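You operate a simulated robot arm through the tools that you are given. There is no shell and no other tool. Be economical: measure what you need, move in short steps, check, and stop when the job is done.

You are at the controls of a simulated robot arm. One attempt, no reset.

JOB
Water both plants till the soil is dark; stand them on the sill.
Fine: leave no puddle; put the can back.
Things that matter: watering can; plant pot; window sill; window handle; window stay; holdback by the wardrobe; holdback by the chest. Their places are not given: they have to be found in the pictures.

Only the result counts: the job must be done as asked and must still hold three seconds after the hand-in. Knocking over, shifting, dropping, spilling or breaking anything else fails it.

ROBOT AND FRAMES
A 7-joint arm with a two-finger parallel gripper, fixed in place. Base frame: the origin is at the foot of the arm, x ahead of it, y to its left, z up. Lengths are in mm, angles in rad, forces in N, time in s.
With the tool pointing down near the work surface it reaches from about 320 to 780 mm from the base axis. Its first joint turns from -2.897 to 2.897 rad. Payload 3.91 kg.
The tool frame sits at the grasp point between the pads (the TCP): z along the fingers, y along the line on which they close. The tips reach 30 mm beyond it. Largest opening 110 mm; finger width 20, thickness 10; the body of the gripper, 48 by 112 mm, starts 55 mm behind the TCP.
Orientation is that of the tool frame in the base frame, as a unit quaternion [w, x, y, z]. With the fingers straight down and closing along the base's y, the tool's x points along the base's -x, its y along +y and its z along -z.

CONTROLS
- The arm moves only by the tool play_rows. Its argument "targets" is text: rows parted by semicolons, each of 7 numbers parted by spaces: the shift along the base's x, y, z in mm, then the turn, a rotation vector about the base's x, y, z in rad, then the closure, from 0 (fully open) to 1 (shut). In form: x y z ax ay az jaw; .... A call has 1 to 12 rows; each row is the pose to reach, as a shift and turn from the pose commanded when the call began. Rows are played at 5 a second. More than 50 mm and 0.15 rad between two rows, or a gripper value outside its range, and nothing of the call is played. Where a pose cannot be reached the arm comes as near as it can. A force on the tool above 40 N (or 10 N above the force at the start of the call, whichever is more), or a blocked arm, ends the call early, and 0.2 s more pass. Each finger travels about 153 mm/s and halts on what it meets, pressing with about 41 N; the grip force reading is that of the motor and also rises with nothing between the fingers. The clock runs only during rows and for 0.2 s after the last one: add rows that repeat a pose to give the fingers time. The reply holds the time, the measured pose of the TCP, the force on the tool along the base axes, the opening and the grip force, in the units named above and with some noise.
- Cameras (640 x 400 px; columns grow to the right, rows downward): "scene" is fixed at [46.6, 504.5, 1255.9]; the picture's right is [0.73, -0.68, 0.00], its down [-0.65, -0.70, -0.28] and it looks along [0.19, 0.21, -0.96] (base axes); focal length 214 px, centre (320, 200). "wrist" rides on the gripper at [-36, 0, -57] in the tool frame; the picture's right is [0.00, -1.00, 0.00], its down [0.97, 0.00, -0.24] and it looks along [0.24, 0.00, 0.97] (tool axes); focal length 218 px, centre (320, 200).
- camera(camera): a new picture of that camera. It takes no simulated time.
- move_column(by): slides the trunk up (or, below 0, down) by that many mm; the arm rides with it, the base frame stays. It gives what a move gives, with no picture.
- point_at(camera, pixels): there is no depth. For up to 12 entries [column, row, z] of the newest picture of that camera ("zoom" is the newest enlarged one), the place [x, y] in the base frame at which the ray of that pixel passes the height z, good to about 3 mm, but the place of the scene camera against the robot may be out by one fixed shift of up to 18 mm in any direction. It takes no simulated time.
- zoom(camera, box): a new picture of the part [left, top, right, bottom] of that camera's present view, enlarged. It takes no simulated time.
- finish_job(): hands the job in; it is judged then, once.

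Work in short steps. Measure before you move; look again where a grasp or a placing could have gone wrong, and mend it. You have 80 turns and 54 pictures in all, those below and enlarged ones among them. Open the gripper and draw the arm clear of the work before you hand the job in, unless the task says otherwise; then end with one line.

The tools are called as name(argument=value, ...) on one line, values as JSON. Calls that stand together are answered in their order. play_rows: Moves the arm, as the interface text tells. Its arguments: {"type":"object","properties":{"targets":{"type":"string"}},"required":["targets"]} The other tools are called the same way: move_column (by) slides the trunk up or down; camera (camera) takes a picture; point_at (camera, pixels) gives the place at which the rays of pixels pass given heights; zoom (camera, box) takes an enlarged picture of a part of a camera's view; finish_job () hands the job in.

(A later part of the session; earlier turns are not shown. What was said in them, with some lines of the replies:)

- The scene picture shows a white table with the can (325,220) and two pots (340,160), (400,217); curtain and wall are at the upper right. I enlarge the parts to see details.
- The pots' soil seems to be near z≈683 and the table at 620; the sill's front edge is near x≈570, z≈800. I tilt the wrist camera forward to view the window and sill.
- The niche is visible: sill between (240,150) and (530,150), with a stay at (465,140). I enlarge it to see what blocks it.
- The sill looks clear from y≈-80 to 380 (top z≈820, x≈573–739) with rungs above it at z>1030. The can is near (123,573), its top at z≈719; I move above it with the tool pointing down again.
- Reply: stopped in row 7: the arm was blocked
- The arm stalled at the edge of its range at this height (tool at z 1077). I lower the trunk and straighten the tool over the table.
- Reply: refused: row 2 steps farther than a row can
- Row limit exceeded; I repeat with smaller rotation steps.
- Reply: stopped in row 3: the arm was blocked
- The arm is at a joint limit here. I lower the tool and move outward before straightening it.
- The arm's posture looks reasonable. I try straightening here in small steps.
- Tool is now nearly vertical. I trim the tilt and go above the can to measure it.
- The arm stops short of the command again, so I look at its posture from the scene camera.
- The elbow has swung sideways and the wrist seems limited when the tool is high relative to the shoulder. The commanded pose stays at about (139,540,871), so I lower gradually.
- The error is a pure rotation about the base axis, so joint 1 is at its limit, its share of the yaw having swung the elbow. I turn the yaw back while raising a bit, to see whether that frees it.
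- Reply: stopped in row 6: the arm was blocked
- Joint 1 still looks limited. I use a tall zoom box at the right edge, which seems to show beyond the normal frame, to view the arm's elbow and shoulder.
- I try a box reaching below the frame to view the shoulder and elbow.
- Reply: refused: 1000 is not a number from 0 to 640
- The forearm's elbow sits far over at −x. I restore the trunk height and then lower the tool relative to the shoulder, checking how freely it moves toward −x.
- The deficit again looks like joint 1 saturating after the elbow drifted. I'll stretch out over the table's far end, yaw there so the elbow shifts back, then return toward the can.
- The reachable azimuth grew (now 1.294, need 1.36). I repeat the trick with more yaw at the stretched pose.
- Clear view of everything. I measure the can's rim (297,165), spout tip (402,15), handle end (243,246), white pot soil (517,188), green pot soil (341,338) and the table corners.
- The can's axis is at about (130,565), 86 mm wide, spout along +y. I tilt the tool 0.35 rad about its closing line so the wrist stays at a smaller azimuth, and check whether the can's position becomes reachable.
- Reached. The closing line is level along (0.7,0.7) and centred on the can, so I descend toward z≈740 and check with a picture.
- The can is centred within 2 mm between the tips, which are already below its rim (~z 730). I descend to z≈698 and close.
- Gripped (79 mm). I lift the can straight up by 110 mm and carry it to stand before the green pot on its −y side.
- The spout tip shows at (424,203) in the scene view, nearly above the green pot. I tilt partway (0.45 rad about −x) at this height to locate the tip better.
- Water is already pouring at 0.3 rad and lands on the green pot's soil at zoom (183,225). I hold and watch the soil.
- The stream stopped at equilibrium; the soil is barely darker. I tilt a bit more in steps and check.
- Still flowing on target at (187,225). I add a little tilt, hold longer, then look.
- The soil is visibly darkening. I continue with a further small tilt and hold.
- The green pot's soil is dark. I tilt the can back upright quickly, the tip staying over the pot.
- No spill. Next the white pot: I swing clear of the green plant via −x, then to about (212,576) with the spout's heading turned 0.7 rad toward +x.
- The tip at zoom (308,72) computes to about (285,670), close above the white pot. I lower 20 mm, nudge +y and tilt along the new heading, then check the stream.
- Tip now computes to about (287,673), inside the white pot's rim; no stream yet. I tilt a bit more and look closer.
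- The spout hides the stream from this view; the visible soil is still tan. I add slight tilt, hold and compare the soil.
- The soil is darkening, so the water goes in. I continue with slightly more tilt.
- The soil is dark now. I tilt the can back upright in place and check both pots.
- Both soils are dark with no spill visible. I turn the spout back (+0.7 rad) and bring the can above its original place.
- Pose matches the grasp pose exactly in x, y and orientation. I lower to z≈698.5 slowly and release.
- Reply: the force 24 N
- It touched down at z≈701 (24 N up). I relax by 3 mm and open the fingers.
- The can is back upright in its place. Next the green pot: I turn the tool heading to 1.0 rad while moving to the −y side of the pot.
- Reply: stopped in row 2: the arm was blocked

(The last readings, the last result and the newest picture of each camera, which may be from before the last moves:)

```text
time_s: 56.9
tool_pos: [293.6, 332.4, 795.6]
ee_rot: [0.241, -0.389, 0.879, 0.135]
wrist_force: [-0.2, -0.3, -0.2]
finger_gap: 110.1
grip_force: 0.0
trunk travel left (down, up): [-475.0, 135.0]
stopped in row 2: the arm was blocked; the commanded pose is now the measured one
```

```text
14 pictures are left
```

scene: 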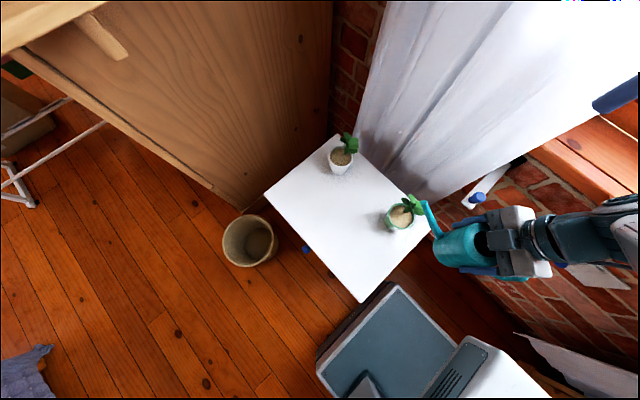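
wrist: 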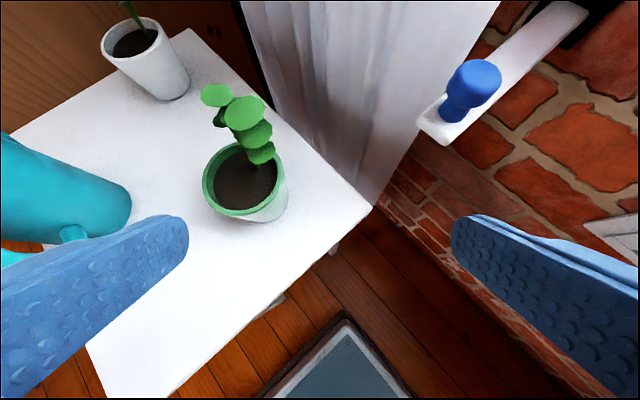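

Joint 1 saturates with small yaw, so I'll use heading +y (1.57) for the pots. I measure the green and white rims in this view and turn the tool there.

point_at(camera="wrist", pixels=[[245, 180, 685], [245, 180, 690], [205, 172, 690], [284, 183, 690], [240, 213, 690], [135, 42, 690], [135, 42, 680]])

play_rows(targets="0 0 0 0.004 -0.013 0.146 0;0 5 0 0.009 -0.026 0.291 0;-1 15 0 0.014 -0.039 0.437 0;-2 25 0 0.018 -0.051 0.582 0;-3 37 -10 0.023 -0.064 0.728 0;-3 37 -28 0.023 -0.064 0.728 0;-3 37 -28 0.023 -0.064 0.728 0")

camera(camera="wrist")

```text
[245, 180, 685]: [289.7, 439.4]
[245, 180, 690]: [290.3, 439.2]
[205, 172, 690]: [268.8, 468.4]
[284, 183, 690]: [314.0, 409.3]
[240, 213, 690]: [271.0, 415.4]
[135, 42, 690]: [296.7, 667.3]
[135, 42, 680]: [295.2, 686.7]
```

```text
time_s: 58.5
tool_pos: [289.6, 370.6, 767.7]
ee_rot: [-0.208, 0.678, -0.673, -0.211]
wrist_force: [0.0, -0.4, 0.1]
finger_gap: 109.8
grip_force: 0.1
trunk travel left (down, up): [-475.0, 135.0]
```

```text
13 pictures are left
```

wrist: 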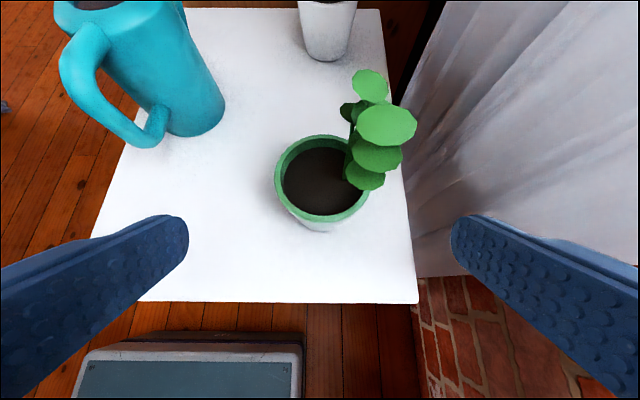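

Reached, and the pot is centred at column 321; a low leaf sits at (365,180) near the right finger's path. I increase the tilt to 0.9 and turn the heading to 1.3 so the fingers pass below the leaves.

play_rows(targets="-8 -9 -10 0.1 -0.013 -0.089 0;-17 -18 -20 0.2 -0.026 -0.178 0;-26.6 -27.6 -34 0.298 -0.04 -0.267 0;-26.6 -27.6 -34 0.298 -0.04 -0.267 0")

camera(camera="wrist")

```text
time_s: 59.5
tool_pos: [272.0, 341.4, 735.4]
ee_rot: [0.352, -0.547, 0.714, 0.259]
wrist_force: [-0.5, 1.2, -0.2]
finger_gap: 110.0
grip_force: 0.0
out of reach, approached as far as the arm can: row 3
trunk travel left (down, up): [-475.0, 135.0]
```

```text
12 pictures are left
```

wrist: 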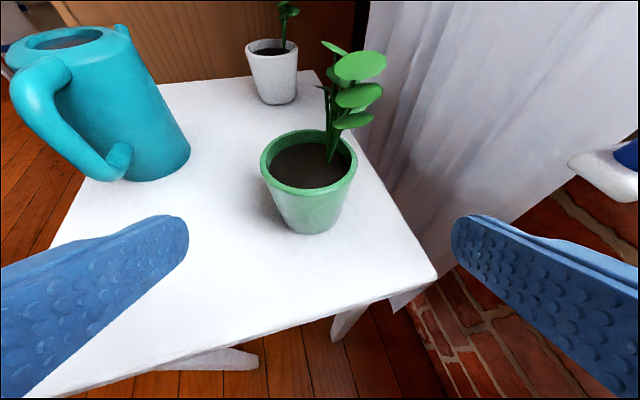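

Now the leaves are well above the finger plane and the pot is clear at columns 260–358. I advance along the tool axis to the pot centre (290,441,656).

play_rows(targets="7 25 -20 0 0 0 0;14 50 -40 0 0 0 0;20 75 -60 0 0 0 0;27 98 -78 0 0 0 0;27 98 -78 0 0 0 0")

camera(camera="wrist")

```text
time_s: 60.7
tool_pos: [296.7, 440.0, 657.6]
ee_rot: [0.341, -0.551, 0.714, 0.265]
wrist_force: [-0.3, 1.2, 0.2]
finger_gap: 110.1
grip_force: 0.0
out of reach, approached as far as the arm can: row 3, 4, 5
trunk travel left (down, up): [-475.0, 135.0]
```

```text
11 pictures are left
```

wrist: 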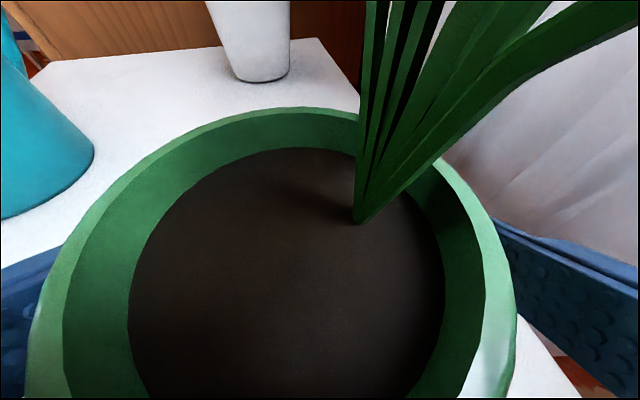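

The rim spans columns 25–517, so the pot is about 8 mm left of the jaw centre because of the reach limit. I yaw by +0.12, which eases the limit, to centre it.

play_rows(targets="0 0 0 0 0 0.05 0;-2 0 0 0 0 0.1 0;-3 0 0 0 0 0.15 0;-3 0 0 0 0 0.15 0")

```text
time_s: 61.7
tool_pos: [294.2, 440.0, 658.5]
ee_rot: [0.325, -0.601, 0.671, 0.289]
wrist_force: [0.7, -0.4, 0.2]
finger_gap: 110.1
grip_force: 0.0
trunk travel left (down, up): [-475.0, 135.0]
```

Offset is now about 4 mm. I close slowly.

play_rows(targets="0 0 0 0 0 0 0.08;0 0 0 0 0 0 0.16;0 0 0 0 0 0 0.22;0 0 0 0 0 0 0.28;0 0 0 0 0 0 0.34;0 0 0 0 0 0 0.42;0 0 0 0 0 0 0.6;0 0 0 0 0 0 1;0 0 0 0 0 0 1")

play_rows(targets="0 0 10 0 0 0 1;0 0 25 0 0 0 1;0 0 50 0 0 0 1;0 0 50 0 0 0 1")

camera(camera="wrist")

```text
time_s: 63.7
tool_pos: [292.9, 440.5, 661.0]
ee_rot: [0.324, -0.601, 0.671, 0.289]
wrist_force: [-1.2, 0.6, -0.2]
finger_gap: 69.0
grip_force: 40.7
trunk travel left (down, up): [-475.0, 135.0]
```

```text
time_s: 64.7
tool_pos: [294.6, 441.0, 708.3]
ee_rot: [0.325, -0.601, 0.671, 0.289]
wrist_force: [0.5, 0.2, -3.6]
finger_gap: 69.2
grip_force: 40.4
trunk travel left (down, up): [-475.0, 135.0]
```

```text
10 pictures are left
```

wrist: 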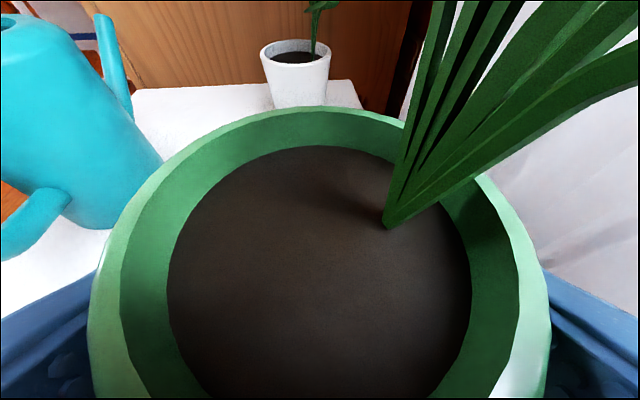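

The pot is held firmly (69 mm). I raise the trunk by 135 mm, then carry the pot toward −y away from the curtain.

move_column(by=135)

play_rows(targets="0 -20 20 0 0 0 1;0 -50 40 0 0 0 1;5 -85 60 0 0 -0.1 1;20 -120 60 0 0 -0.2 1;40 -155 60 0 0 -0.32 1;65 -185 60 0 0 -0.44 1;90 -215 60 0 0 -0.56 1;90 -215 60 0 0 -0.56 1")

```text
time_s: 66.3
tool_pos: [294.4, 441.4, 844.9]
ee_rot: [0.324, -0.601, 0.671, 0.289]
wrist_force: [-0.8, -0.3, -3.7]
finger_gap: 68.7
grip_force: 40.5
trunk travel left (down, up): [-610.0, 0.0]
```

```text
time_s: 68.1
tool_pos: [388.4, 226.9, 903.5]
ee_rot: [0.392, -0.392, 0.811, 0.188]
wrist_force: [-0.8, 0.1, -2.8]
finger_gap: 68.6
grip_force: 41.2
out of reach, approached as far as the arm can: row 6, 7, 8
trunk travel left (down, up): [-610.0, 0.0]
```

On track. I continue toward (500,130) and turn the heading to about 0.2.

play_rows(targets="20 -16 0 0 0 -0.12 1;40 -32 0 0 0 -0.24 1;60 -50 0 0 0 -0.36 1;80 -70 0 0 0 -0.48 1;100 -85 0 0 0 -0.6 1;116 -100 0 0 0 -0.7 1;116 -100 0 0 0 -0.7 1")

camera(camera="wrist")

```text
time_s: 69.7
tool_pos: [508.4, 125.0, 913.4]
ee_rot: [0.43, -0.09, 0.897, 0.042]
wrist_force: [0.5, -0.2, -3.6]
finger_gap: 68.7
grip_force: 41.4
out of reach, approached as far as the arm can: row 3, 4, 5, 6, 7
trunk travel left (down, up): [-610.0, 0.0]
```

```text
9 pictures are left
```

wrist: 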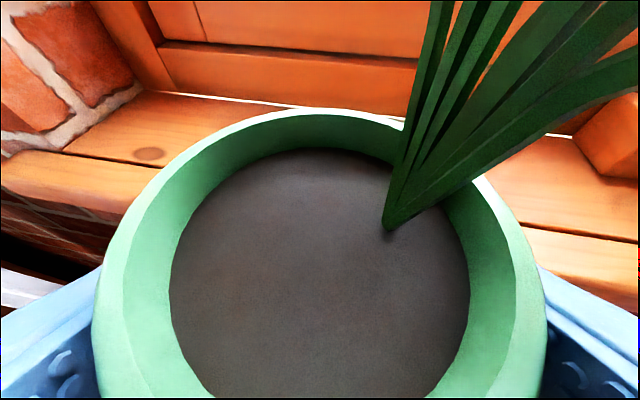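

Sill is in view. I measure its front edge, seam and back edge at several candidate heights.

point_at(camera="wrist", pixels=[[100, 212, 820], [100, 212, 800], [120, 160, 820], [120, 160, 840], [200, 95, 820], [200, 95, 840], [590, 228, 820], [590, 165, 820], [575, 145, 820], [95, 115, 820]])

```text
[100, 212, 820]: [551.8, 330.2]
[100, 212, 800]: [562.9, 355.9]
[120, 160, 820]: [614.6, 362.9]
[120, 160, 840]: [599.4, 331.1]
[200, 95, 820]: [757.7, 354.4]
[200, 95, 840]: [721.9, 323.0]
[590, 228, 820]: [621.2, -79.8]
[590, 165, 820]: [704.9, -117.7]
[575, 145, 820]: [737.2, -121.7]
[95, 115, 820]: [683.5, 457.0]
```

Sill height is about 820–845 with free depth x≈580–725. I move the pot over it to x≈630, y≈110, still high.

play_rows(targets="30 -4 0 0 0 0 1;62 -8 0 0 0 0 1;94 -12 0 0 0 0 1;126 -16 0 0 0 0 1;132 -16 0 0 0 0 1;132 -16 0 0 0 0 1")

zoom(camera="scene", box=[600, 0, 640, 400])

```text
time_s: 71.1
tool_pos: [641.3, 110.7, 913.4]
ee_rot: [0.433, -0.091, 0.896, 0.043]
wrist_force: [0.0, 1.0, -3.3]
finger_gap: 69.0
grip_force: 41.5
trunk travel left (down, up): [-610.0, 0.0]
```

```text
1.00 times, centred on (620, 200) of scene
```

zoom: 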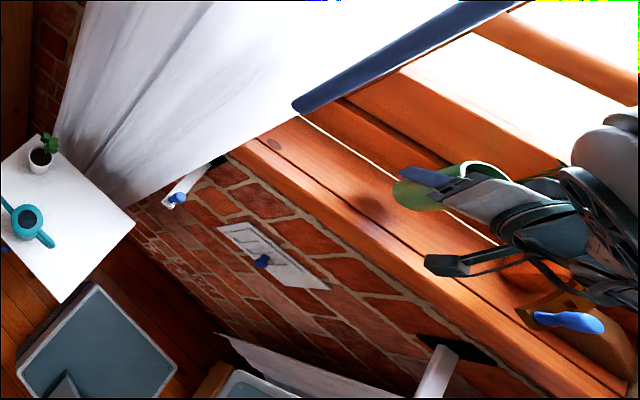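

The pot hovers over the sill. I lower in small steps, watching the vertical force.

play_rows(targets="-4 0 -10 0 0 0 1;-8 0 -20 0 0 0 1;-8 0 -27 0 0 0 1;-8 0 -32 0 0 0 1")

play_rows(targets="0 0 -5 0 0 0 1;0 0 -10 0 0 0 1;0 0 -10 0 0 0 1")

```text
time_s: 72.1
tool_pos: [633.5, 110.5, 881.3]
ee_rot: [0.433, -0.091, 0.896, 0.043]
wrist_force: [0.2, -0.3, -3.9]
finger_gap: 69.0
grip_force: 40.9
trunk travel left (down, up): [-610.0, 0.0]
```

```text
time_s: 72.9
tool_pos: [630.9, 110.6, 873.7]
ee_rot: [0.433, -0.09, 0.896, 0.042]
wrist_force: [-5.4, -1.3, 13.5]
finger_gap: 66.8
grip_force: 40.8
trunk travel left (down, up): [-610.0, 0.0]
```

Contact at TCP z≈874, so the sill is at about 834. I relax by 1.5 mm and open gently, then back out along the tool axis.

play_rows(targets="0 0 1.5 0 0 0 1;0 0 1.5 0 0 0 0.35;0 0 1.5 0 0 0 0.25;0 0 1.5 0 0 0 0.1;0 0 1.5 0 0 0 0;0 0 1.5 0 0 0 0")

play_rows(targets="-25 -5 18 0 0 0 0;-55 -11 40 0 0 0 0;-90 -18 65 0 0 0 0;-120 -24 85 0 0 0 0;-120 -24 85 0 0 0 0")

camera(camera="wrist")

```text
time_s: 74.3
tool_pos: [633.3, 110.0, 872.8]
ee_rot: [0.433, -0.09, 0.896, 0.042]
wrist_force: [0.4, 0.4, 0.4]
finger_gap: 110.1
grip_force: 0.0
trunk travel left (down, up): [-610.0, 0.0]
```

```text
time_s: 75.5
tool_pos: [511.9, 87.8, 958.7]
ee_rot: [0.433, -0.091, 0.896, 0.043]
wrist_force: [-0.6, -1.0, -0.5]
finger_gap: 110.0
grip_force: 0.0
trunk travel left (down, up): [-610.0, 0.0]
```

```text
7 pictures are left
```

wrist: 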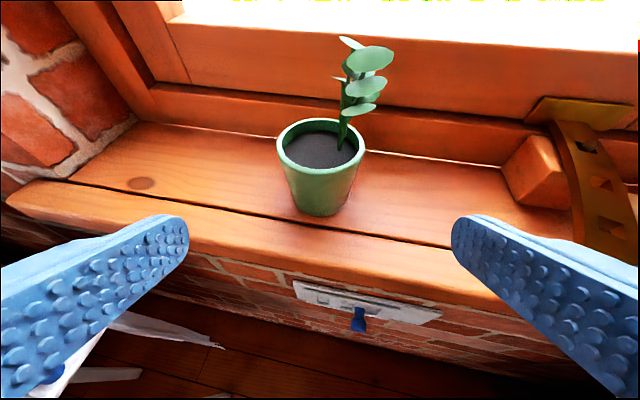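

The green pot stands well on the sill. I go back for the white pot by the reverse path, turning the heading back to +y.

play_rows(targets="-20 20 0 0 0 0.12 0;-40 45 0 0 0 0.24 0;-60 70 0 0 0 0.36 0;-80 95 0 0 0 0.48 0;-100 120 0 0 0 0.6 0;-120 140 0 0 0 0.7 0;-140 170 0 0 0 0.82 0;-165 205 -5 0 0 0.94 0;-190 240 -10 0 0 1.06 0;-205 275 -20 0 0 1.18 0;-215 310 -30 0 0 1.3 0;-217 345 -40 0 0 1.4 0")

play_rows(targets="0 30 -10 0 0 0 0;0 65 -20 0 0 0 0;0 100 -30 0 0 0 0;0 130 -40 0 0 0 0;0 130 -40 0 0 0 0")

move_column(by=-135)

camera(camera="wrist")

```text
time_s: 78.1
tool_pos: [295.9, 432.6, 917.8]
ee_rot: [-0.303, 0.647, -0.627, -0.311]
wrist_force: [-0.3, -0.1, 0.4]
finger_gap: 109.8
grip_force: 0.0
out of reach, approached as far as the arm can: row 3, 4, 5, 6, 7, 8
trunk travel left (down, up): [-610.0, 0.0]
```

```text
time_s: 79.3
tool_pos: [297.2, 561.9, 877.5]
ee_rot: [-0.304, 0.646, -0.627, -0.312]
wrist_force: [-0.4, 0.3, -0.7]
finger_gap: 109.9
grip_force: 0.2
trunk travel left (down, up): [-610.0, 0.0]
```

```text
time_s: 80.9
tool_pos: [297.5, 561.5, 741.9]
ee_rot: [-0.304, 0.646, -0.627, -0.311]
wrist_force: [-0.2, 1.0, 0.6]
finger_gap: 110.1
grip_force: 0.0
trunk travel left (down, up): [-475.0, 135.0]
```

```text
6 pictures are left
```

wrist: 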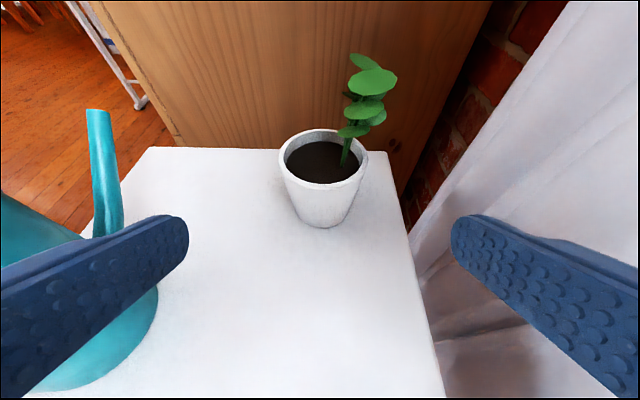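

Good view; the white pot's rim spans columns 279–366. I measure its centre.

point_at(camera="wrist", pixels=[[322, 160, 690], [322, 160, 685], [323, 227, 620], [323, 200, 640], [279, 160, 690], [366, 160, 690]])

```text
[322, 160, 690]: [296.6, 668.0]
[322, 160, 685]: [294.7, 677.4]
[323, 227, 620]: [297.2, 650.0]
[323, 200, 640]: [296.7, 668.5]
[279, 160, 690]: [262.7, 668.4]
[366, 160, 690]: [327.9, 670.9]
```

Centre is about (296,674). I advance along the tool axis to TCP (296,674,657).

play_rows(targets="0 25 -19 0 0 0 0;0 50 -38 0 0 0 0;-1 75 -57 0 0 0 0;-1 95 -72 0 0 0 0;-1 112 -85 0 0 0 0;-1 112 -85 0 0 0 0")

camera(camera="wrist")

```text
time_s: 82.3
tool_pos: [294.6, 675.0, 659.2]
ee_rot: [-0.304, 0.646, -0.627, -0.312]
wrist_force: [0.3, -0.5, -0.4]
finger_gap: 109.7
grip_force: 0.2
trunk travel left (down, up): [-475.0, 135.0]
```

```text
5 pictures are left
```

wrist: 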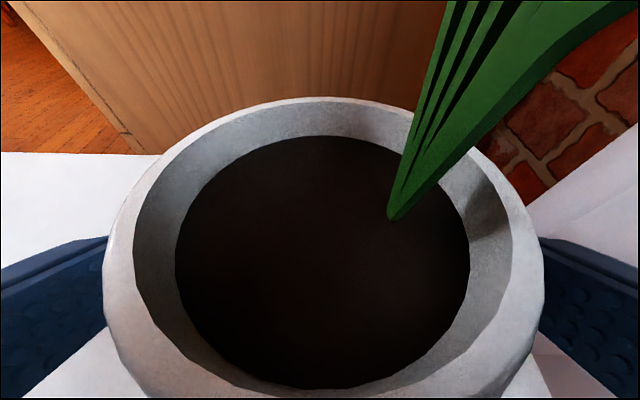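

The pot is centred between the fingers (columns 105–543). I close slowly and lift.

play_rows(targets="0 0 0 0 0 0 0.15;0 0 0 0 0 0 0.28;0 0 0 0 0 0 0.36;0 0 0 0 0 0 0.42;0 0 0 0 0 0 0.5;0 0 0 0 0 0 0.7;0 0 0 0 0 0 1;0 0 0 0 0 0 1")

play_rows(targets="0 0 10 0 0 0 1;0 0 25 0 0 0 1;0 -5 50 0 0 0 1;0 -10 80 0 0 0 1;0 -10 80 0 0 0 1")

move_column(by=135)

```text
time_s: 84.1
tool_pos: [295.3, 674.3, 657.7]
ee_rot: [-0.304, 0.646, -0.628, -0.311]
wrist_force: [0.7, 0.4, -0.9]
finger_gap: 66.9
grip_force: 41.4
trunk travel left (down, up): [-475.0, 135.0]
```

```text
time_s: 85.3
tool_pos: [297.0, 663.3, 738.1]
ee_rot: [-0.303, 0.646, -0.627, -0.312]
wrist_force: [0.0, -0.6, -3.7]
finger_gap: 66.7
grip_force: 41.3
trunk travel left (down, up): [-475.0, 135.0]
```

```text
time_s: 87.0
tool_pos: [295.7, 663.8, 871.8]
ee_rot: [-0.303, 0.647, -0.628, -0.31]
wrist_force: [0.6, -0.1, -4.5]
finger_gap: 67.0
grip_force: 41.0
trunk travel left (down, up): [-610.0, 0.0]
```

Held at 67 mm. I carry it back along −y, raising slightly, then turn toward the sill to the left of the green pot.

play_rows(targets="0 -35 8 0 0 0 1;0 -75 16 0 0 0 1;0 -115 25 0 0 0 1;0 -155 34 0 0 0 1;0 -195 42 0 0 0 1;0 -234 50 0 0 0 1;0 -234 50 0 0 0 1")

play_rows(targets="0 -40 0 0 0 -0.1 1;9 -80 0 0 0 -0.22 1;24 -115 0 0 0 -0.34 1;44 -145 0 0 0 -0.46 1;66 -170 0 0 0 -0.58 1;92 -185 0 0 0 -0.7 1;114 -192 0 0 0 -0.82 1;139 -195 0 0 0 -0.94 1;164 -197 0 0 0 -1.06 1;189 -198 0 0 0 -1.18 1;214 -198 0 0 0 -1.3 1;234 -198 0 0 0 -1.4 1")

camera(camera="wrist")

```text
time_s: 88.5
tool_pos: [295.3, 430.1, 924.4]
ee_rot: [-0.303, 0.647, -0.626, -0.312]
wrist_force: [0.4, 0.1, -3.3]
finger_gap: 67.2
grip_force: 40.9
trunk travel left (down, up): [-610.0, 0.0]
```

```text
time_s: 91.2
tool_pos: [530.2, 230.7, 924.1]
ee_rot: [0.434, -0.089, 0.896, 0.042]
wrist_force: [0.0, -0.4, -3.4]
finger_gap: 67.1
grip_force: 41.0
out of reach, approached as far as the arm can: row 4, 5
trunk travel left (down, up): [-610.0, 0.0]
```

```text
4 pictures are left
```

wrist: 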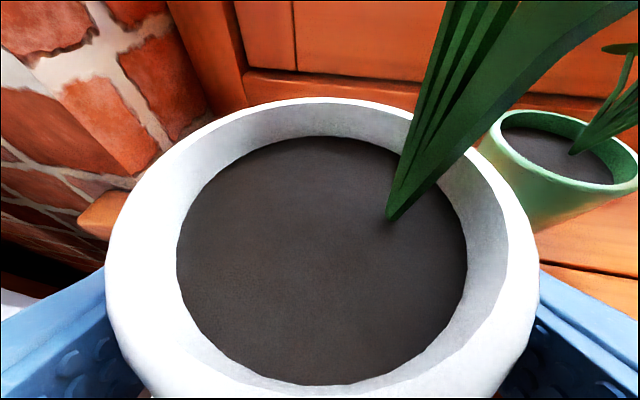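

The green pot is to the right at (560,160), the brick reveal to the left. I move to (632,250) and lower to near the sill.

play_rows(targets="25 5 0 0 0 0 1;52 10 0 0 0 0 1;80 16 0 0 0 0 1;102 19 0 0 0 0 1;102 19 -15 0 0 0 1;102 19 -30 0 0 0 1;102 19 -40 0 0 0 1;102 19 -45 0 0 0 1;102 19 -45 0 0 0 1")

play_rows(targets="0 0 -4 0 0 0 1;0 0 -8 0 0 0 1;0 0 -8 0 0 0 1")

```text
time_s: 93.2
tool_pos: [632.5, 251.3, 879.4]
ee_rot: [0.433, -0.09, 0.896, 0.042]
wrist_force: [-0.9, 0.8, -0.9]
finger_gap: 66.8
grip_force: 40.9
trunk travel left (down, up): [-610.0, 0.0]
```

```text
time_s: 94.0
tool_pos: [630.5, 251.0, 871.5]
ee_rot: [0.433, -0.091, 0.896, 0.044]
wrist_force: [-6.1, -1.9, 14.4]
finger_gap: 65.6
grip_force: 40.5
trunk travel left (down, up): [-610.0, 0.0]
```

Contact (14 N up) at z≈871.5. I relax, open gently and back out along the tool axis.

play_rows(targets="0 0 1.5 0 0 0 1;0 0 1.5 0 0 0 0.38;0 0 1.5 0 0 0 0.28;0 0 1.5 0 0 0 0.12;0 0 1.5 0 0 0 0;0 0 1.5 0 0 0 0")

play_rows(targets="-25 -5 18 0 0 0 0;-55 -11 40 0 0 0 0;-90 -18 65 0 0 0 0;-125 -25 90 0 0 0 0;-125 -25 90 0 0 0 0")

camera(camera="wrist")

camera(camera="scene")

```text
time_s: 95.3
tool_pos: [631.4, 250.5, 872.4]
ee_rot: [0.433, -0.09, 0.896, 0.043]
wrist_force: [-0.1, -1.2, -0.3]
finger_gap: 110.4
grip_force: 0.1
trunk travel left (down, up): [-610.0, 0.0]
```

```text
time_s: 96.5
tool_pos: [506.4, 225.9, 960.8]
ee_rot: [0.433, -0.09, 0.896, 0.041]
wrist_force: [-0.3, 0.6, -0.4]
finger_gap: 110.0
grip_force: 0.0
trunk travel left (down, up): [-610.0, 0.0]
```

```text
3 pictures are left
```

wrist: 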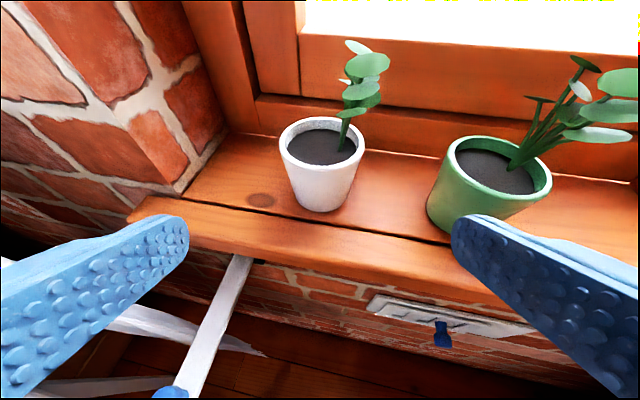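

```text
2 pictures are left
```

scene: 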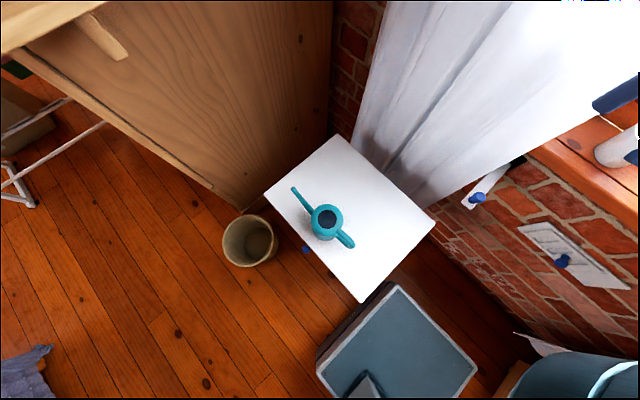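

Both pots stand on the sill with dark soil; the can is at (326,220) as before and the table is dry. I draw the arm further back.

play_rows(targets="-25 -20 10 0 0 0 0;-50 -40 20 0 0 0 0;-75 -60 30 0 0 0 0;-75 -60 30 0 0 0 0;-75 -60 30 0 0 0 0")

camera(camera="wrist")

```text
time_s: 97.8
tool_pos: [453.7, 179.4, 985.4]
ee_rot: [0.434, -0.09, 0.896, 0.043]
wrist_force: [1.0, 0.0, -0.4]
finger_gap: 110.1
grip_force: 0.0
out of reach, approached as far as the arm can: row 3, 4, 5
trunk travel left (down, up): [-610.0, 0.0]
```

```text
1 pictures are left
```

wrist: 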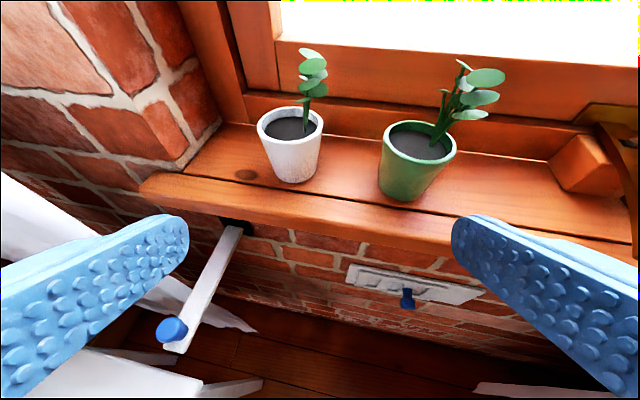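

Both plants stand upright on the sill, watered, the gripper is open and the arm is clear. I hand in.

finish_job()

```text
The job is handed in.
```

Both plants are watered until the soil is dark and stand upright on the window sill. The watering can is back in its place, and no puddle shows in the last pictures.
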